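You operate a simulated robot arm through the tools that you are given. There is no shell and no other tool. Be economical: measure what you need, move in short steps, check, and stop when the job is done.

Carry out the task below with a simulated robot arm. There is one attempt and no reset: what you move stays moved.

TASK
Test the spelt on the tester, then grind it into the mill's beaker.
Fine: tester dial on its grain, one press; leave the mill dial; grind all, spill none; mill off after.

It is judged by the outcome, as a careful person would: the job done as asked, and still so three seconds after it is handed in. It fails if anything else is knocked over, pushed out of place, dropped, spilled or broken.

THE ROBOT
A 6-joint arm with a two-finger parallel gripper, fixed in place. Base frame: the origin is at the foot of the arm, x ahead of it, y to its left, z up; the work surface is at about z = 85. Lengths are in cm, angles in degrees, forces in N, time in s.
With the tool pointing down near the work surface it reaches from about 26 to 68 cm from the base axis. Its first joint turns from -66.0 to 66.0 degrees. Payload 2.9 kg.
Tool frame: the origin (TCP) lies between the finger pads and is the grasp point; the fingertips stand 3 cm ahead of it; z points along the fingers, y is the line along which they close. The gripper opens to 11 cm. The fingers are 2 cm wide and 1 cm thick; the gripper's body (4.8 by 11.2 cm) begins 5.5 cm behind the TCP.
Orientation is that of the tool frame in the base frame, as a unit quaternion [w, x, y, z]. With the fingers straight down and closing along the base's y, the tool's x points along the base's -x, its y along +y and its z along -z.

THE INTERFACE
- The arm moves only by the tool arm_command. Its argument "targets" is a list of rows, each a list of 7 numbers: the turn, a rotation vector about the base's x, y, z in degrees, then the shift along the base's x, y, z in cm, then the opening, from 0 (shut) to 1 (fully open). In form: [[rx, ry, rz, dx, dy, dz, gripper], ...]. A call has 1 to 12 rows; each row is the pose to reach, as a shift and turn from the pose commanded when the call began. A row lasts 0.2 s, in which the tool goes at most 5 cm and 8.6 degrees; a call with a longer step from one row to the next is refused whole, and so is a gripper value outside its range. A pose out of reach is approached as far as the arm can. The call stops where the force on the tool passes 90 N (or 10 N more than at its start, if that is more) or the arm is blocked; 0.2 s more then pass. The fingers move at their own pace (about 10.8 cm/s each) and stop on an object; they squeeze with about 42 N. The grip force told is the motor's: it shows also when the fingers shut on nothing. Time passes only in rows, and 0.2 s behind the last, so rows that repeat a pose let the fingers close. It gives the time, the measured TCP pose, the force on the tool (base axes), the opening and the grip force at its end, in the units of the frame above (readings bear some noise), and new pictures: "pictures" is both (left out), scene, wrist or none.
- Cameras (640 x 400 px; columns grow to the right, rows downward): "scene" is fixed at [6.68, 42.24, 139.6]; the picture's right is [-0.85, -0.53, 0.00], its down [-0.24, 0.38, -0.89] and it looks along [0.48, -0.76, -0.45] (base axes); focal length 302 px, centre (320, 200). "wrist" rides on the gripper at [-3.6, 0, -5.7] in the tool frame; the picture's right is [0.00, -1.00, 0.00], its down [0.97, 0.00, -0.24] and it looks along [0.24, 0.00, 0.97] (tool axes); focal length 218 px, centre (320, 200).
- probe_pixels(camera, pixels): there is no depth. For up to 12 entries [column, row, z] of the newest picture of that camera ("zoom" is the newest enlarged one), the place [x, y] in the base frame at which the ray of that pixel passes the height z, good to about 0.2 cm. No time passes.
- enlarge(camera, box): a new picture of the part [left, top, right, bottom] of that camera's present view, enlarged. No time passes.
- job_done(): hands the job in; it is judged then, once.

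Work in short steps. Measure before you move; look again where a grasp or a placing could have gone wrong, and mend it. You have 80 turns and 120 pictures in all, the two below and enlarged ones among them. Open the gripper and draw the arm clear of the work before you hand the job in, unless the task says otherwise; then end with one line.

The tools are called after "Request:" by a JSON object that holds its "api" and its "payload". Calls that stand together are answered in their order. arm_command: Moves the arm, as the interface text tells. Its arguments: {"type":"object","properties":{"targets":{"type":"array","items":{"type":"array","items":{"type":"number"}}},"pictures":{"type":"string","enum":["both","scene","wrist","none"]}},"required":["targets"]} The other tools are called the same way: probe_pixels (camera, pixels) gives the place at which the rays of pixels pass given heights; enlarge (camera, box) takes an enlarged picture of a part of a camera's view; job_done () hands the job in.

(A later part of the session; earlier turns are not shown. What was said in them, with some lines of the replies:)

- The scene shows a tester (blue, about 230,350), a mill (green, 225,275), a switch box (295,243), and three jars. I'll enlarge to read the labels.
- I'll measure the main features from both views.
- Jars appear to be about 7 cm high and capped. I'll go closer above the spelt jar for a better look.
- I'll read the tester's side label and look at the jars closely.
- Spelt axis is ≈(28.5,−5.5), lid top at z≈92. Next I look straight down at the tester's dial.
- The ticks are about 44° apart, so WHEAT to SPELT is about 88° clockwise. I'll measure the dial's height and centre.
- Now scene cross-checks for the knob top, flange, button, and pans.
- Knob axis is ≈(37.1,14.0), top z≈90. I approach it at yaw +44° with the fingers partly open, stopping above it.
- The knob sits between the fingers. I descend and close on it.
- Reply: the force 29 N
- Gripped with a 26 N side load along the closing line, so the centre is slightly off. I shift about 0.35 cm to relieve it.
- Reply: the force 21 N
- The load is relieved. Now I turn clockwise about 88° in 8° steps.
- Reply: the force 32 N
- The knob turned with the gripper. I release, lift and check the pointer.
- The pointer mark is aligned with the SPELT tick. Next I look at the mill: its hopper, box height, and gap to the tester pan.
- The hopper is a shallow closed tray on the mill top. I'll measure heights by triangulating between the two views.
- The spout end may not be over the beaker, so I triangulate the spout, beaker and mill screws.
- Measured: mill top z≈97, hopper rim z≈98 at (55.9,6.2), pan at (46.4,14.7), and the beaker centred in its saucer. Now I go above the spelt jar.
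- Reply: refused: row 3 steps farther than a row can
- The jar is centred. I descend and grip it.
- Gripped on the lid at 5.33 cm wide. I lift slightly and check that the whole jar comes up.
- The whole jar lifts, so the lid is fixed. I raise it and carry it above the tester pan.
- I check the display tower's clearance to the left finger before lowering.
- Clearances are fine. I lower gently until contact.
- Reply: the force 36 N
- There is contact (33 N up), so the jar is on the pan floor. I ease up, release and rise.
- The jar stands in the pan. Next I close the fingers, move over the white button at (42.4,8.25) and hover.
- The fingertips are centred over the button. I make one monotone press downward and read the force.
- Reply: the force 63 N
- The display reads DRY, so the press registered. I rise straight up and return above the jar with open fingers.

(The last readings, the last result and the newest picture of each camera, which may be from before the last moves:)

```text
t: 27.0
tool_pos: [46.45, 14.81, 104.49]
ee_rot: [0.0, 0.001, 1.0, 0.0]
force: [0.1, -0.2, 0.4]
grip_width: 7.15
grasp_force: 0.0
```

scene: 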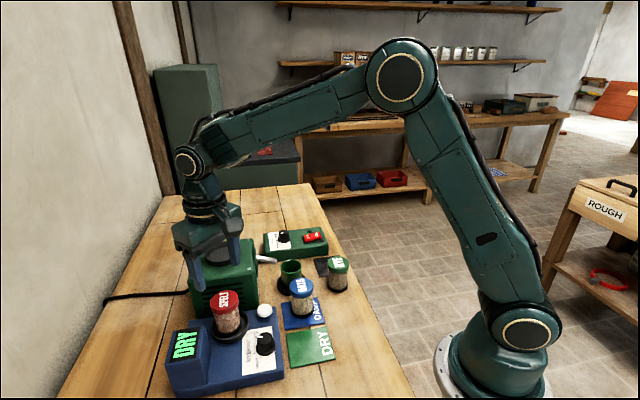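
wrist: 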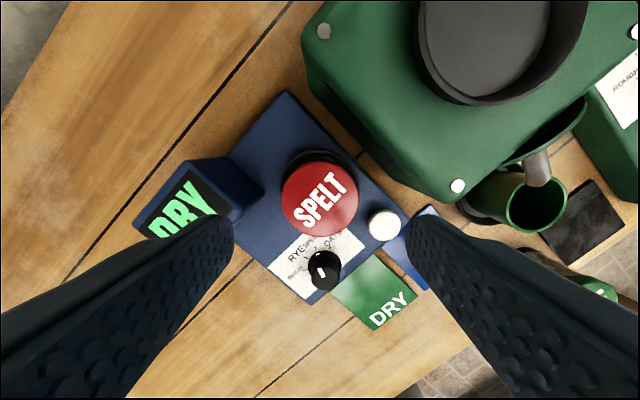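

I descend and regrasp the jar, then lift it.

Request:
{"api": "arm_command", "payload": {"targets": [[0, 0, 0, 0, 0, -4, 0.65], [0, 0, 0, 0, 0, -8, 0.65], [0, 0, 0, 0, 0, -11.3, 0.65], [0, 0, 0, 0, 0, -11.3, 0.3], [0, 0, 0, 0, 0, -11.3, 0.3], [0, 0, 0, 0, 0, -10, 0.3], [0, 0, 0, 0, 0, -7, 0.3], [0, 0, 0, 0, 0, -3, 0.3], [0, 0, 0, 0, 0, 1, 0.3], [0, 0, 0, 0, 0, 2, 0.3]]}}

```text
t: 29.2
tool_pos: [46.43, 14.75, 106.65]
ee_rot: [0.0, 0.0, 1.0, 0.0]
force: [0.3, -0.2, -1.7]
grip_width: 5.27
grasp_force: 41.9
```

scene: 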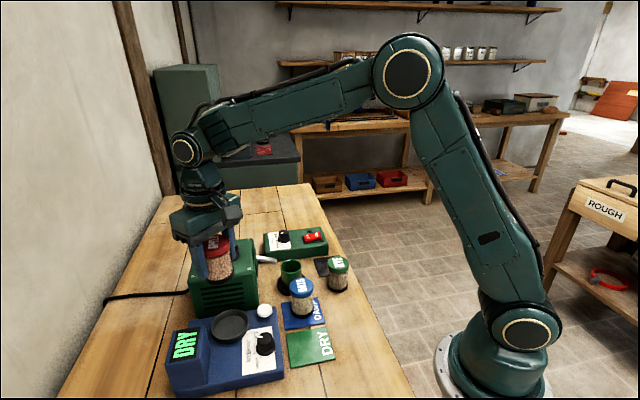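
wrist: 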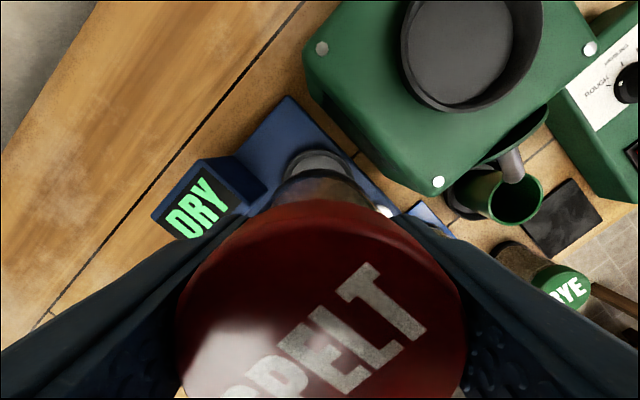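

I carry the jar over the hopper and verify the centring.

Request:
{"api": "arm_command", "payload": {"targets": [[0, 0, 0, 2.4, -2.1, 0, 0.3], [0, 0, 0, 4.8, -4.3, 0, 0.3], [0, 0, 0, 7.2, -6.4, 0, 0.3], [0, 0, 0, 9.45, -8.5, 0, 0.3], [0, 0, 0, 9.45, -8.5, -2.5, 0.3], [0, 0, 0, 9.45, -8.5, -2.5, 0.3]]}}

Request:
{"api": "enlarge", "payload": {"camera": "scene", "box": [170, 200, 290, 300]}}

```text
t: 30.6
tool_pos: [55.81, 6.28, 104.08]
ee_rot: [0.0, 0.001, 1.0, -0.001]
force: [-1.0, 0.6, -2.1]
grip_width: 5.28
grasp_force: 42.3
```

scene: 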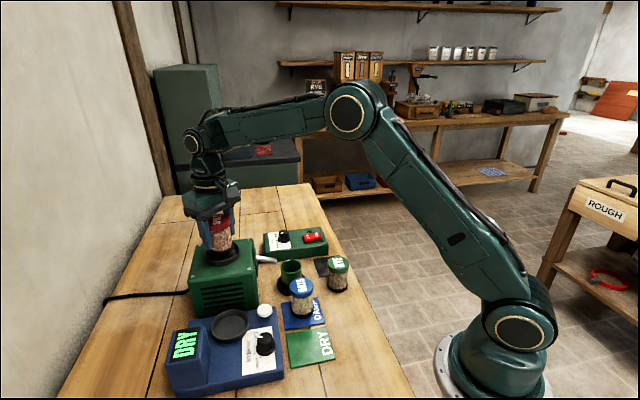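
wrist: 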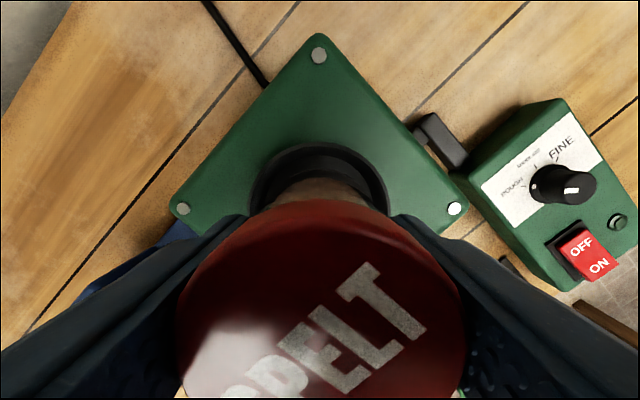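

```text
4.00 times, centred on (230, 250) of scene
```

zoom: 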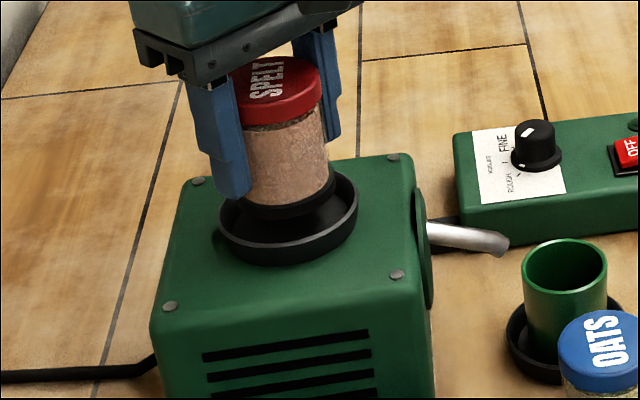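

The jar is centred over the hopper. I lower it to contact.

Request:
{"api": "arm_command", "payload": {"targets": [[0, 0, 0, 0, 0, -0.6, 0.3], [0, 0, 0, 0, 0, -1.1, 0.3], [0, 0, 0, 0, 0, -1.1, 0.3]], "pictures": "none"}}

```text
t: 31.4
tool_pos: [56.06, 6.31, 102.91]
ee_rot: [0.0, 0.0, 1.0, -0.001]
force: [-0.3, -0.2, -2.6]
grip_width: 5.3
grasp_force: 41.6
```

Request:
{"api": "arm_command", "payload": {"targets": [[0, 0, 0, 0, 0, -0.25, 0.3], [0, 0, 0, 0, 0, -0.45, 0.3], [0, 0, 0, 0, 0, -0.45, 0.3]], "pictures": "none"}}

Request:
{"api": "enlarge", "payload": {"camera": "scene", "box": [170, 200, 290, 300]}}

```text
t: 32.2
tool_pos: [55.88, 6.39, 102.43]
ee_rot: [0.0, 0.0, 1.0, 0.0]
force: [0.7, 0.3, -1.4]
grip_width: 5.33
grasp_force: 41.8
```

```text
4.00 times, centred on (230, 250) of scene
```

zoom: 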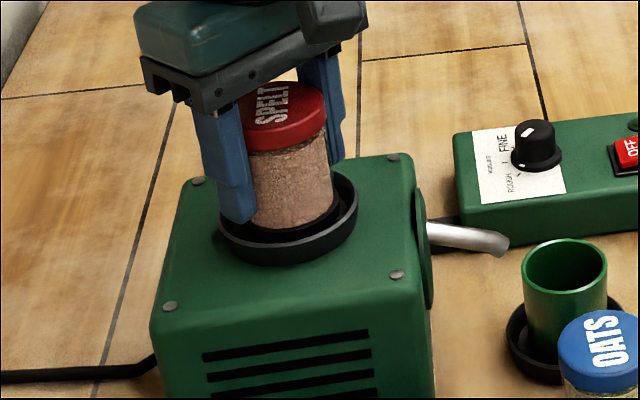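

Request:
{"api": "arm_command", "payload": {"targets": [[0, 0, 0, 0, 0, -0.2, 0.3], [0, 0, 0, 0, 0, -0.4, 0.3], [0, 0, 0, 0, 0, -0.4, 0.3]], "pictures": "none"}}

```text
t: 33.0
tool_pos: [55.88, 6.3, 102.17]
ee_rot: [0.001, 0.0, 1.0, 0.001]
force: [-1.7, 0.6, 9.0]
grip_width: 5.3
grasp_force: 42.0
```

Light contact (9 N). I release, rise and inspect.

Request:
{"api": "arm_command", "payload": {"targets": [[0, 0, 0, 0, 0, 0, 0.65], [0, 0, 0, 0, 0, 0, 0.65], [0, 0, 0, 0, 0, 4, 0.65], [0, 0, 0, 0, 0, 8, 0.65], [0, 0, 0, 0, 0, 12, 0.65], [0, 0, 0, 0, 0, 12, 0.65]]}}

Request:
{"api": "enlarge", "payload": {"camera": "scene", "box": [170, 200, 350, 330]}}

```text
t: 34.4
tool_pos: [55.8, 6.19, 114.15]
ee_rot: [0.001, 0.0, 1.0, 0.0]
force: [0.0, -0.4, 0.5]
grip_width: 7.16
grasp_force: 0.0
```

scene: 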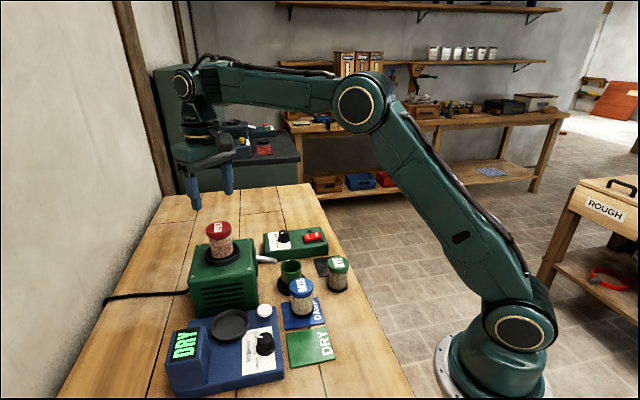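
wrist: 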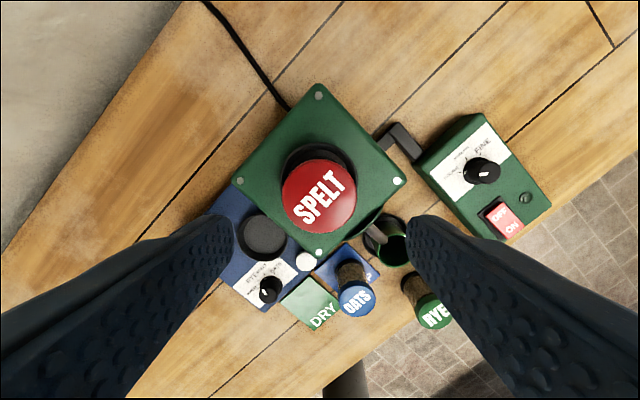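

```text
3.08 times, centred on (260, 265) of scene
```

zoom: 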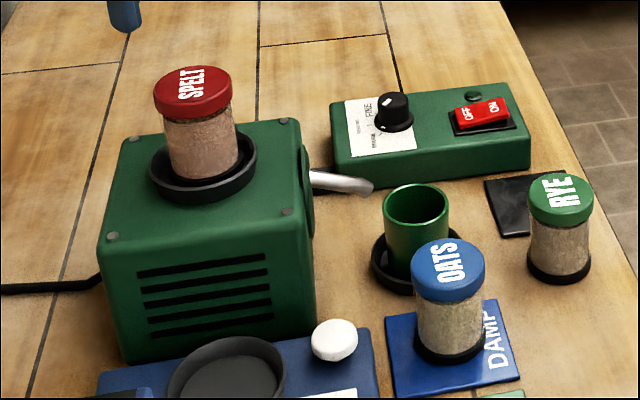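

The jar stands in the hopper. Next I go over the switch box to view the rocker and the beaker.

Request:
{"api": "arm_command", "payload": {"targets": [[0, 0, 0, -1, -4, 0, 0], [0, 0, 0, -2.5, -8, 0, 0], [0, 0, 0, -4, -12, -2, 0], [0, 0, 0, -6, -15.5, -4, 0], [0, 0, 0, -7.5, -18.5, -7, 0], [0, 0, 0, -8.8, -21.5, -9, 0], [0, 0, 0, -8.8, -23.5, -11, 0], [0, 0, 0, -8.8, -23.5, -11, 0]], "pictures": "wrist"}}

Request:
{"api": "enlarge", "payload": {"camera": "wrist", "box": [270, 100, 430, 220]}}

Request:
{"api": "enlarge", "payload": {"camera": "scene", "box": [255, 220, 335, 270]}}

```text
t: 36.2
tool_pos: [47.28, -17.22, 103.06]
ee_rot: [0.0, 0.0, 1.0, 0.0]
force: [-0.1, 0.9, -0.3]
grip_width: 0.0
grasp_force: 37.8
```

wrist: 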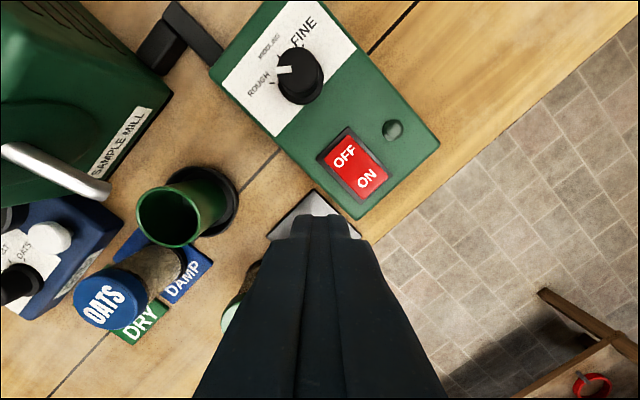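

```text
3.33 times, centred on (350, 160) of wrist
```

zoom: 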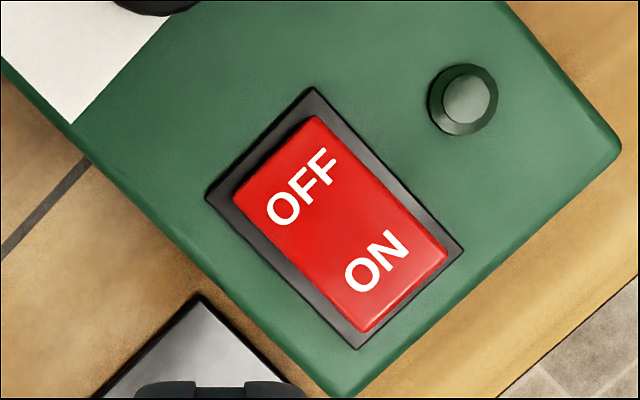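

```text
8.00 times, centred on (295, 245) of scene
```

zoom: 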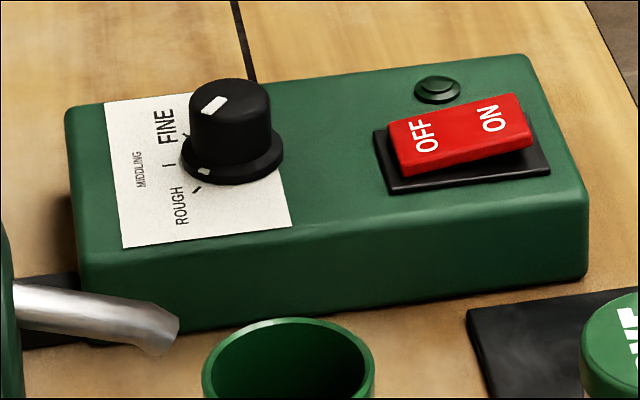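

The rocker's ON end is raised (off state). I measure the rocker ends and recheck the spout tip and beaker.

Request:
{"api": "probe_pixels", "payload": {"camera": "wrist", "pixels": [[104, 193, 93], [104, 193, 92], [104, 193, 94], [182, 215, 91], [182, 215, 90.5], [137, 215, 91], [228, 212, 91], [374, 185, 89.5], [374, 185, 90], [339, 148, 89.5], [357, 166, 89.5]]}}

Request:
{"api": "probe_pixels", "payload": {"camera": "zoom", "pixels": [[165, 345, 93], [165, 345, 92], [178, 322, 93], [288, 370, 91], [205, 380, 91], [374, 380, 91], [510, 118, 89.5], [510, 118, 90], [410, 145, 89.5], [460, 132, 89.5]]}}

```text
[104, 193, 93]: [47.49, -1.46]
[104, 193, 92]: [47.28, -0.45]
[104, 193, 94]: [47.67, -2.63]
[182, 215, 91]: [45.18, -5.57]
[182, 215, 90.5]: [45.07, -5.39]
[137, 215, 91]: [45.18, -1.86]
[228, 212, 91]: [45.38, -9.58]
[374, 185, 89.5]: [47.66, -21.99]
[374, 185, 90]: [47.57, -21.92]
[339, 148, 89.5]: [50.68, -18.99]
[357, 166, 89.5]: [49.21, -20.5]
```

```text
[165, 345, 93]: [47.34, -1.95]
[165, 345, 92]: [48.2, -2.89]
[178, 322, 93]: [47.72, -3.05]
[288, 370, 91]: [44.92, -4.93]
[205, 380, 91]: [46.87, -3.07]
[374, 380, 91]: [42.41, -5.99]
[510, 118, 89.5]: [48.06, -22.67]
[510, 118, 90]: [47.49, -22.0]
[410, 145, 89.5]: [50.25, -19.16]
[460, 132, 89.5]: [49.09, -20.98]
```

I'll press the ON end at (47.7,−21.9). I hover first, then press in small steps.

Request:
{"api": "arm_command", "payload": {"targets": [[0, 0, 0, 0.6, -4.6, -0.5, 0], [0, 0, 0, 0.6, -4.6, -4.5, 0], [0, 0, 0, 0.6, -4.6, -8.5, 0], [0, 0, 0, 0.6, -4.6, -8.5, 0]]}}

Request:
{"api": "enlarge", "payload": {"camera": "scene", "box": [255, 200, 345, 270]}}

```text
t: 37.2
tool_pos: [47.76, -21.96, 94.49]
ee_rot: [0.0, 0.0, 1.0, 0.0]
force: [0.2, -0.8, 0.0]
grip_width: 0.0
grasp_force: 37.8
```

scene: 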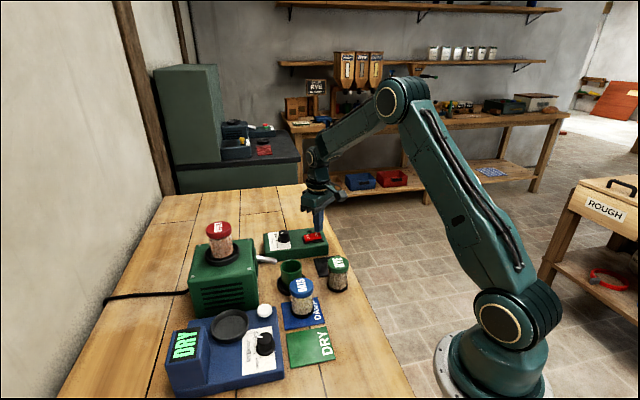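
wrist: 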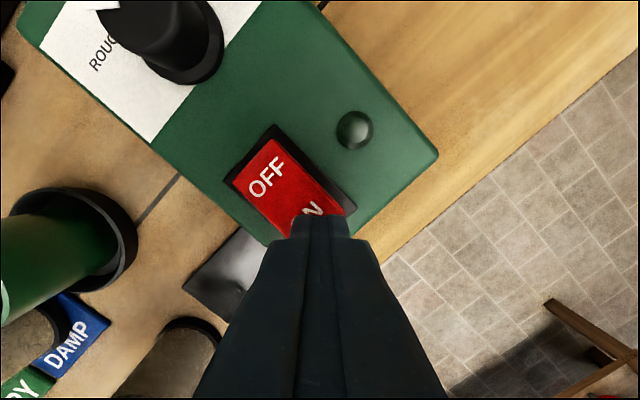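

```text
5.71 times, centred on (300, 235) of scene
```

zoom: 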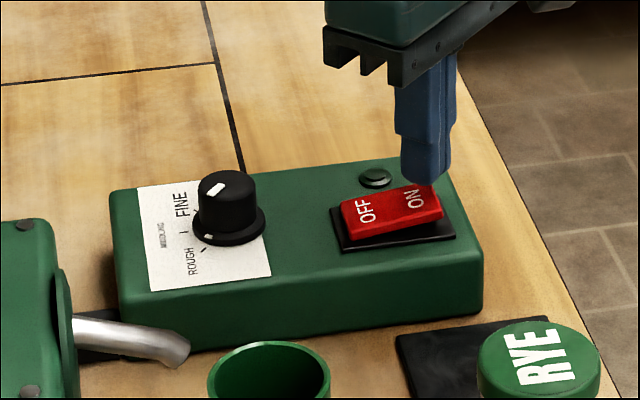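

The tips are over the ON end. I press now and watch the force.

Request:
{"api": "arm_command", "payload": {"targets": [[0, 0, 0, 0, 0, -0.9, 0], [0, 0, 0, 0, 0, -1.4, 0], [0, 0, 0, 0, 0, -1.8, 0]], "pictures": "none"}}

Request:
{"api": "enlarge", "payload": {"camera": "scene", "box": [180, 200, 340, 300]}}

```text
t: 38.0
tool_pos: [47.72, -21.87, 93.13]
ee_rot: [0.004, 0.0, 1.0, -0.001]
force: [-10.6, 1.9, 30.8]
grip_width: 0.0
grasp_force: 37.4
```

```text
4.00 times, centred on (260, 250) of scene
```

zoom: 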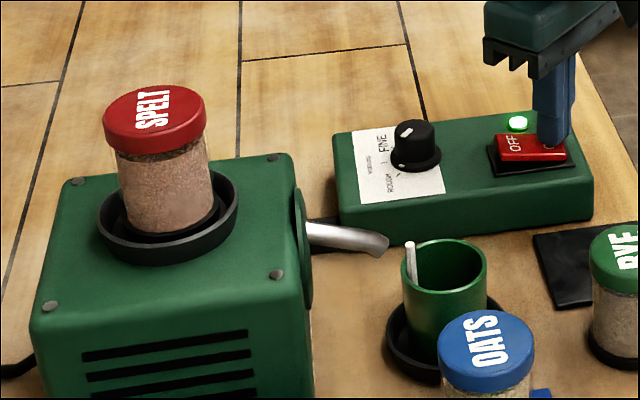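

The lamp is green and a flour stream runs into the beaker. I rise, hover over the OFF end (50.5,−19.1) and watch the jar level.

Request:
{"api": "arm_command", "payload": {"targets": [[0, 0, 0, 0, 0, 1.8, 0], [0, 0, 0, 1.4, 1.4, 2.3, 0], [0, 0, 0, 2.8, 2.8, 2.3, 0], [0, 0, 0, 2.8, 2.8, 2.3, 0]], "pictures": "none"}}

Request:
{"api": "enlarge", "payload": {"camera": "scene", "box": [180, 200, 340, 300]}}

```text
t: 39.0
tool_pos: [50.52, -18.93, 95.15]
ee_rot: [0.0, 0.0, 1.0, 0.0]
force: [0.2, 0.3, -0.8]
grip_width: 0.03
grasp_force: 38.0
```

```text
4.00 times, centred on (260, 250) of scene
```

zoom: 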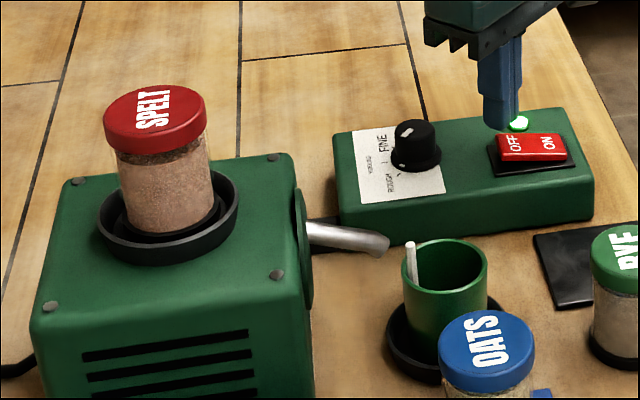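

Level is slightly lower and the flow stays in the beaker. I wait.

Request:
{"api": "arm_command", "payload": {"targets": [[0, 0, 0, 0, 0, 0, 0], [0, 0, 0, 0, 0, 0, 0], [0, 0, 0, 0, 0, 0, 0], [0, 0, 0, 0, 0, 0, 0], [0, 0, 0, 0, 0, 0, 0], [0, 0, 0, 0, 0, 0, 0], [0, 0, 0, 0, 0, 0, 0], [0, 0, 0, 0, 0, 0, 0], [0, 0, 0, 0, 0, 0, 0], [0, 0, 0, 0, 0, 0, 0], [0, 0, 0, 0, 0, 0, 0], [0, 0, 0, 0, 0, 0, 0]], "pictures": "none"}}

Request:
{"api": "enlarge", "payload": {"camera": "scene", "box": [180, 200, 340, 300]}}

```text
t: 41.6
tool_pos: [50.52, -19.06, 95.1]
ee_rot: [0.0, 0.0, 1.0, -0.001]
force: [1.0, -0.1, 0.0]
grip_width: 0.0
grasp_force: 37.3
```

```text
4.00 times, centred on (260, 250) of scene
```

zoom: 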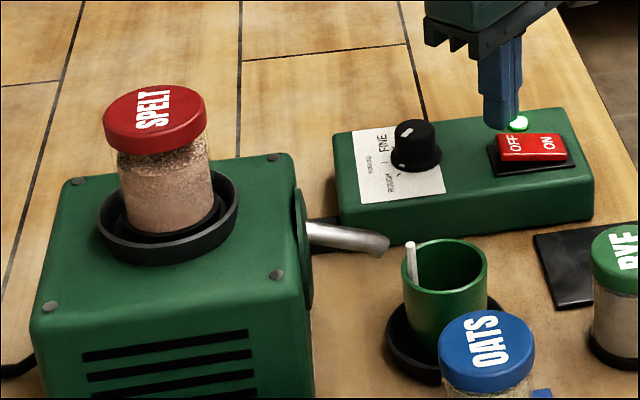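

The level falls steadily. I keep waiting.

Request:
{"api": "arm_command", "payload": {"targets": [[0, 0, 0, 0, 0, 0, 0], [0, 0, 0, 0, 0, 0, 0], [0, 0, 0, 0, 0, 0, 0], [0, 0, 0, 0, 0, 0, 0], [0, 0, 0, 0, 0, 0, 0], [0, 0, 0, 0, 0, 0, 0], [0, 0, 0, 0, 0, 0, 0], [0, 0, 0, 0, 0, 0, 0], [0, 0, 0, 0, 0, 0, 0], [0, 0, 0, 0, 0, 0, 0], [0, 0, 0, 0, 0, 0, 0], [0, 0, 0, 0, 0, 0, 0]], "pictures": "none"}}

Request:
{"api": "enlarge", "payload": {"camera": "scene", "box": [180, 200, 340, 300]}}

Request:
{"api": "arm_command", "payload": {"targets": [[0, 0, 0, 0, 0, 0, 0], [0, 0, 0, 0, 0, 0, 0], [0, 0, 0, 0, 0, 0, 0], [0, 0, 0, 0, 0, 0, 0], [0, 0, 0, 0, 0, 0, 0], [0, 0, 0, 0, 0, 0, 0], [0, 0, 0, 0, 0, 0, 0], [0, 0, 0, 0, 0, 0, 0], [0, 0, 0, 0, 0, 0, 0], [0, 0, 0, 0, 0, 0, 0], [0, 0, 0, 0, 0, 0, 0], [0, 0, 0, 0, 0, 0, 0]], "pictures": "none"}}

Request:
{"api": "enlarge", "payload": {"camera": "scene", "box": [180, 200, 340, 300]}}

```text
t: 44.2
tool_pos: [50.62, -18.97, 95.05]
ee_rot: [0.0, -0.001, 1.0, -0.001]
force: [0.0, 0.2, 0.5]
grip_width: 0.0
grasp_force: 37.9
```

```text
4.00 times, centred on (260, 250) of scene
```

zoom: 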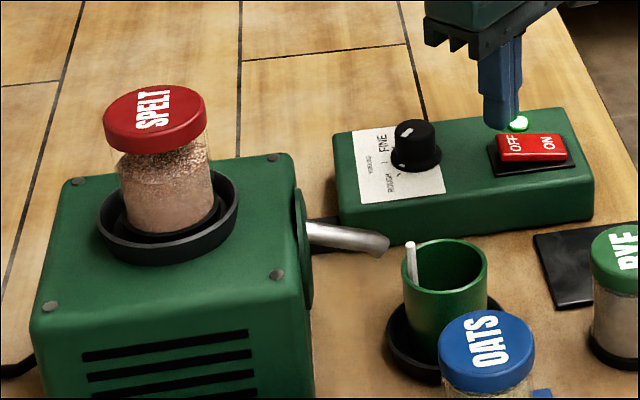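

```text
t: 46.8
tool_pos: [50.45, -18.98, 95.17]
ee_rot: [0.0, 0.0, 1.0, 0.0]
force: [-0.4, 0.9, -0.3]
grip_width: 0.0
grasp_force: 38.4
```

```text
4.00 times, centred on (260, 250) of scene
```

zoom: 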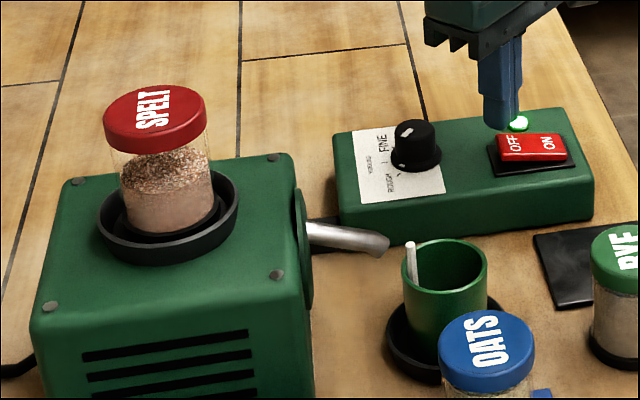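

About half remains, with no spill. I continue waiting.

Request:
{"api": "arm_command", "payload": {"targets": [[0, 0, 0, 0, 0, 0, 0], [0, 0, 0, 0, 0, 0, 0], [0, 0, 0, 0, 0, 0, 0], [0, 0, 0, 0, 0, 0, 0], [0, 0, 0, 0, 0, 0, 0], [0, 0, 0, 0, 0, 0, 0], [0, 0, 0, 0, 0, 0, 0], [0, 0, 0, 0, 0, 0, 0], [0, 0, 0, 0, 0, 0, 0], [0, 0, 0, 0, 0, 0, 0], [0, 0, 0, 0, 0, 0, 0], [0, 0, 0, 0, 0, 0, 0]], "pictures": "none"}}

Request:
{"api": "arm_command", "payload": {"targets": [[0, 0, 0, 0, 0, 0, 0], [0, 0, 0, 0, 0, 0, 0], [0, 0, 0, 0, 0, 0, 0], [0, 0, 0, 0, 0, 0, 0], [0, 0, 0, 0, 0, 0, 0], [0, 0, 0, 0, 0, 0, 0], [0, 0, 0, 0, 0, 0, 0], [0, 0, 0, 0, 0, 0, 0], [0, 0, 0, 0, 0, 0, 0], [0, 0, 0, 0, 0, 0, 0], [0, 0, 0, 0, 0, 0, 0], [0, 0, 0, 0, 0, 0, 0]], "pictures": "none"}}

Request:
{"api": "enlarge", "payload": {"camera": "scene", "box": [180, 200, 340, 300]}}

```text
t: 49.4
tool_pos: [50.44, -19.06, 95.16]
ee_rot: [0.0, 0.0, 1.0, 0.0]
force: [-0.2, -0.3, -0.3]
grip_width: 0.0
grasp_force: 38.3
```

```text
t: 52.0
tool_pos: [50.62, -18.97, 95.1]
ee_rot: [0.0, 0.0, 1.0, 0.0]
force: [-0.3, -0.3, 0.7]
grip_width: 0.03
grasp_force: 37.5
```

```text
4.00 times, centred on (260, 250) of scene
```

zoom: 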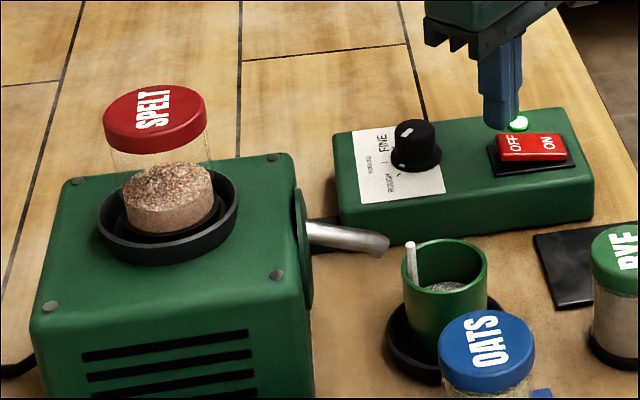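

Request:
{"api": "arm_command", "payload": {"targets": [[0, 0, 0, 0, 0, 0, 0], [0, 0, 0, 0, 0, 0, 0], [0, 0, 0, 0, 0, 0, 0], [0, 0, 0, 0, 0, 0, 0], [0, 0, 0, 0, 0, 0, 0], [0, 0, 0, 0, 0, 0, 0], [0, 0, 0, 0, 0, 0, 0], [0, 0, 0, 0, 0, 0, 0], [0, 0, 0, 0, 0, 0, 0], [0, 0, 0, 0, 0, 0, 0], [0, 0, 0, 0, 0, 0, 0], [0, 0, 0, 0, 0, 0, 0]], "pictures": "none"}}

Request:
{"api": "arm_command", "payload": {"targets": [[0, 0, 0, 0, 0, 0, 0], [0, 0, 0, 0, 0, 0, 0], [0, 0, 0, 0, 0, 0, 0], [0, 0, 0, 0, 0, 0, 0], [0, 0, 0, 0, 0, 0, 0], [0, 0, 0, 0, 0, 0, 0], [0, 0, 0, 0, 0, 0, 0]], "pictures": "none"}}

Request:
{"api": "enlarge", "payload": {"camera": "scene", "box": [180, 200, 340, 300]}}

```text
t: 54.6
tool_pos: [50.6, -19.23, 95.12]
ee_rot: [0.0, 0.0, 1.0, 0.0]
force: [0.5, -0.6, 0.0]
grip_width: 0.0
grasp_force: 37.9
```

```text
t: 56.2
tool_pos: [50.5, -19.06, 95.19]
ee_rot: [0.0, 0.001, 1.0, 0.0]
force: [0.2, -1.0, -0.7]
grip_width: 0.0
grasp_force: 37.4
```

```text
4.00 times, centred on (260, 250) of scene
```

zoom: 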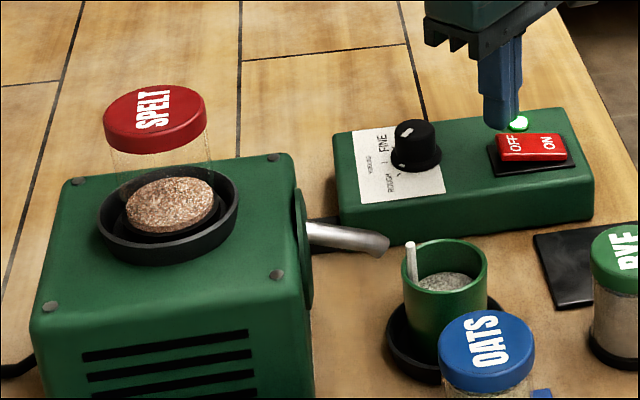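

Nearly empty, and the beaker has room. I wait a little more.

Request:
{"api": "arm_command", "payload": {"targets": [[0, 0, 0, 0, 0, 0, 0], [0, 0, 0, 0, 0, 0, 0], [0, 0, 0, 0, 0, 0, 0], [0, 0, 0, 0, 0, 0, 0], [0, 0, 0, 0, 0, 0, 0], [0, 0, 0, 0, 0, 0, 0], [0, 0, 0, 0, 0, 0, 0], [0, 0, 0, 0, 0, 0, 0], [0, 0, 0, 0, 0, 0, 0], [0, 0, 0, 0, 0, 0, 0], [0, 0, 0, 0, 0, 0, 0], [0, 0, 0, 0, 0, 0, 0]], "pictures": "none"}}

Request:
{"api": "enlarge", "payload": {"camera": "scene", "box": [180, 200, 340, 300]}}

```text
t: 58.8
tool_pos: [50.64, -19.02, 95.09]
ee_rot: [0.0, 0.001, 1.0, 0.001]
force: [-0.1, 0.3, -0.3]
grip_width: 0.0
grasp_force: 37.5
```

```text
4.00 times, centred on (260, 250) of scene
```

zoom: 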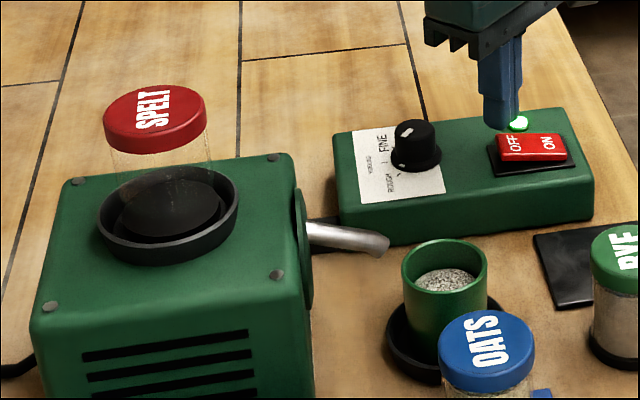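

The jar is empty and the stream has stopped. I press the OFF end.

Request:
{"api": "arm_command", "payload": {"targets": [[0, 0, 0, 0, 0, -1.2, 0], [0, 0, 0, 0, 0, -1.8, 0], [0, 0, 0, 0, 0, -2.3, 0]], "pictures": "none"}}

Request:
{"api": "enlarge", "payload": {"camera": "scene", "box": [240, 210, 340, 280]}}

```text
t: 59.6
tool_pos: [50.49, -19.03, 93.13]
ee_rot: [0.002, 0.0, 1.0, 0.0]
force: [-7.3, 5.4, 28.2]
grip_width: 0.0
grasp_force: 37.5
```

```text
5.71 times, centred on (290, 245) of scene
```

zoom: 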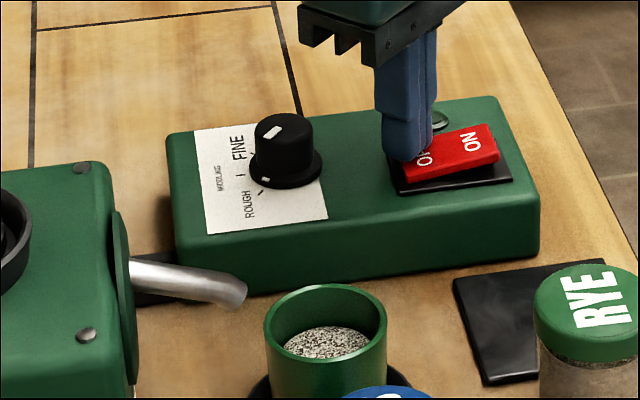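

The mill is off. I rise straight up, open the gripper and back clear.

Request:
{"api": "arm_command", "payload": {"targets": [[0, 0, 0, 0, 0, 2.3, 0], [0, 0, 0, 0, 0, 6, 0], [0, 0, 0, 0, 0, 10, 0], [0, 0, 0, -2, 0, 14, 0.3], [0, 0, 0, -5, 0, 18, 0.6], [0, 0, 0, -8, 0, 22, 1], [0, 0, 0, -8, 0, 24, 1], [0, 0, 0, -8, 0, 24, 1]]}}

Request:
{"api": "enlarge", "payload": {"camera": "scene", "box": [160, 210, 380, 400]}}

```text
t: 61.4
tool_pos: [42.39, -19.03, 116.77]
ee_rot: [0.0, 0.0, 1.0, -0.001]
force: [-0.8, -0.6, 0.3]
grip_width: 11.0
grasp_force: 0.1
```

scene: 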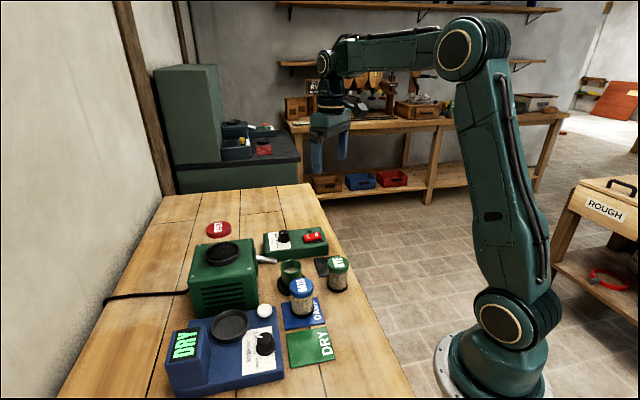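
wrist: 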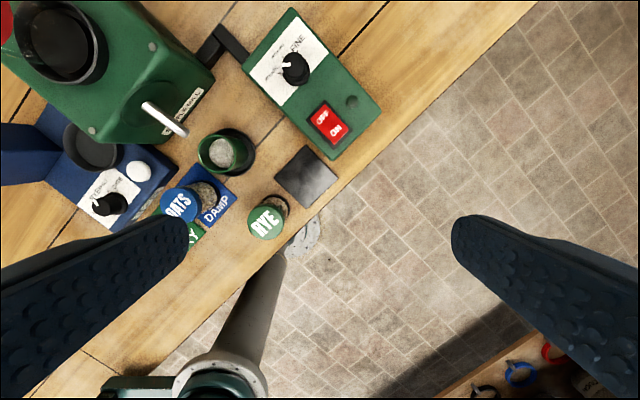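

```text
2.11 times, centred on (270, 305) of scene
```

zoom: 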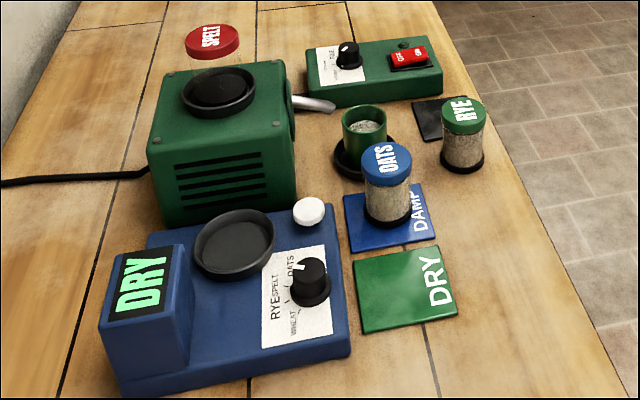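

The lamp is out, the flour is in the beaker with no spill, the tester shows DRY with its dial on SPELT, and the arm is clear. I hand in.

Request:
{"api": "job_done", "payload": {}}

```text
The job is handed in.
```

The spelt tested DRY on its own dial setting with one press. It was then all ground into the mill's beaker with no visible spill; the mill dial was left as it was and the mill is off.
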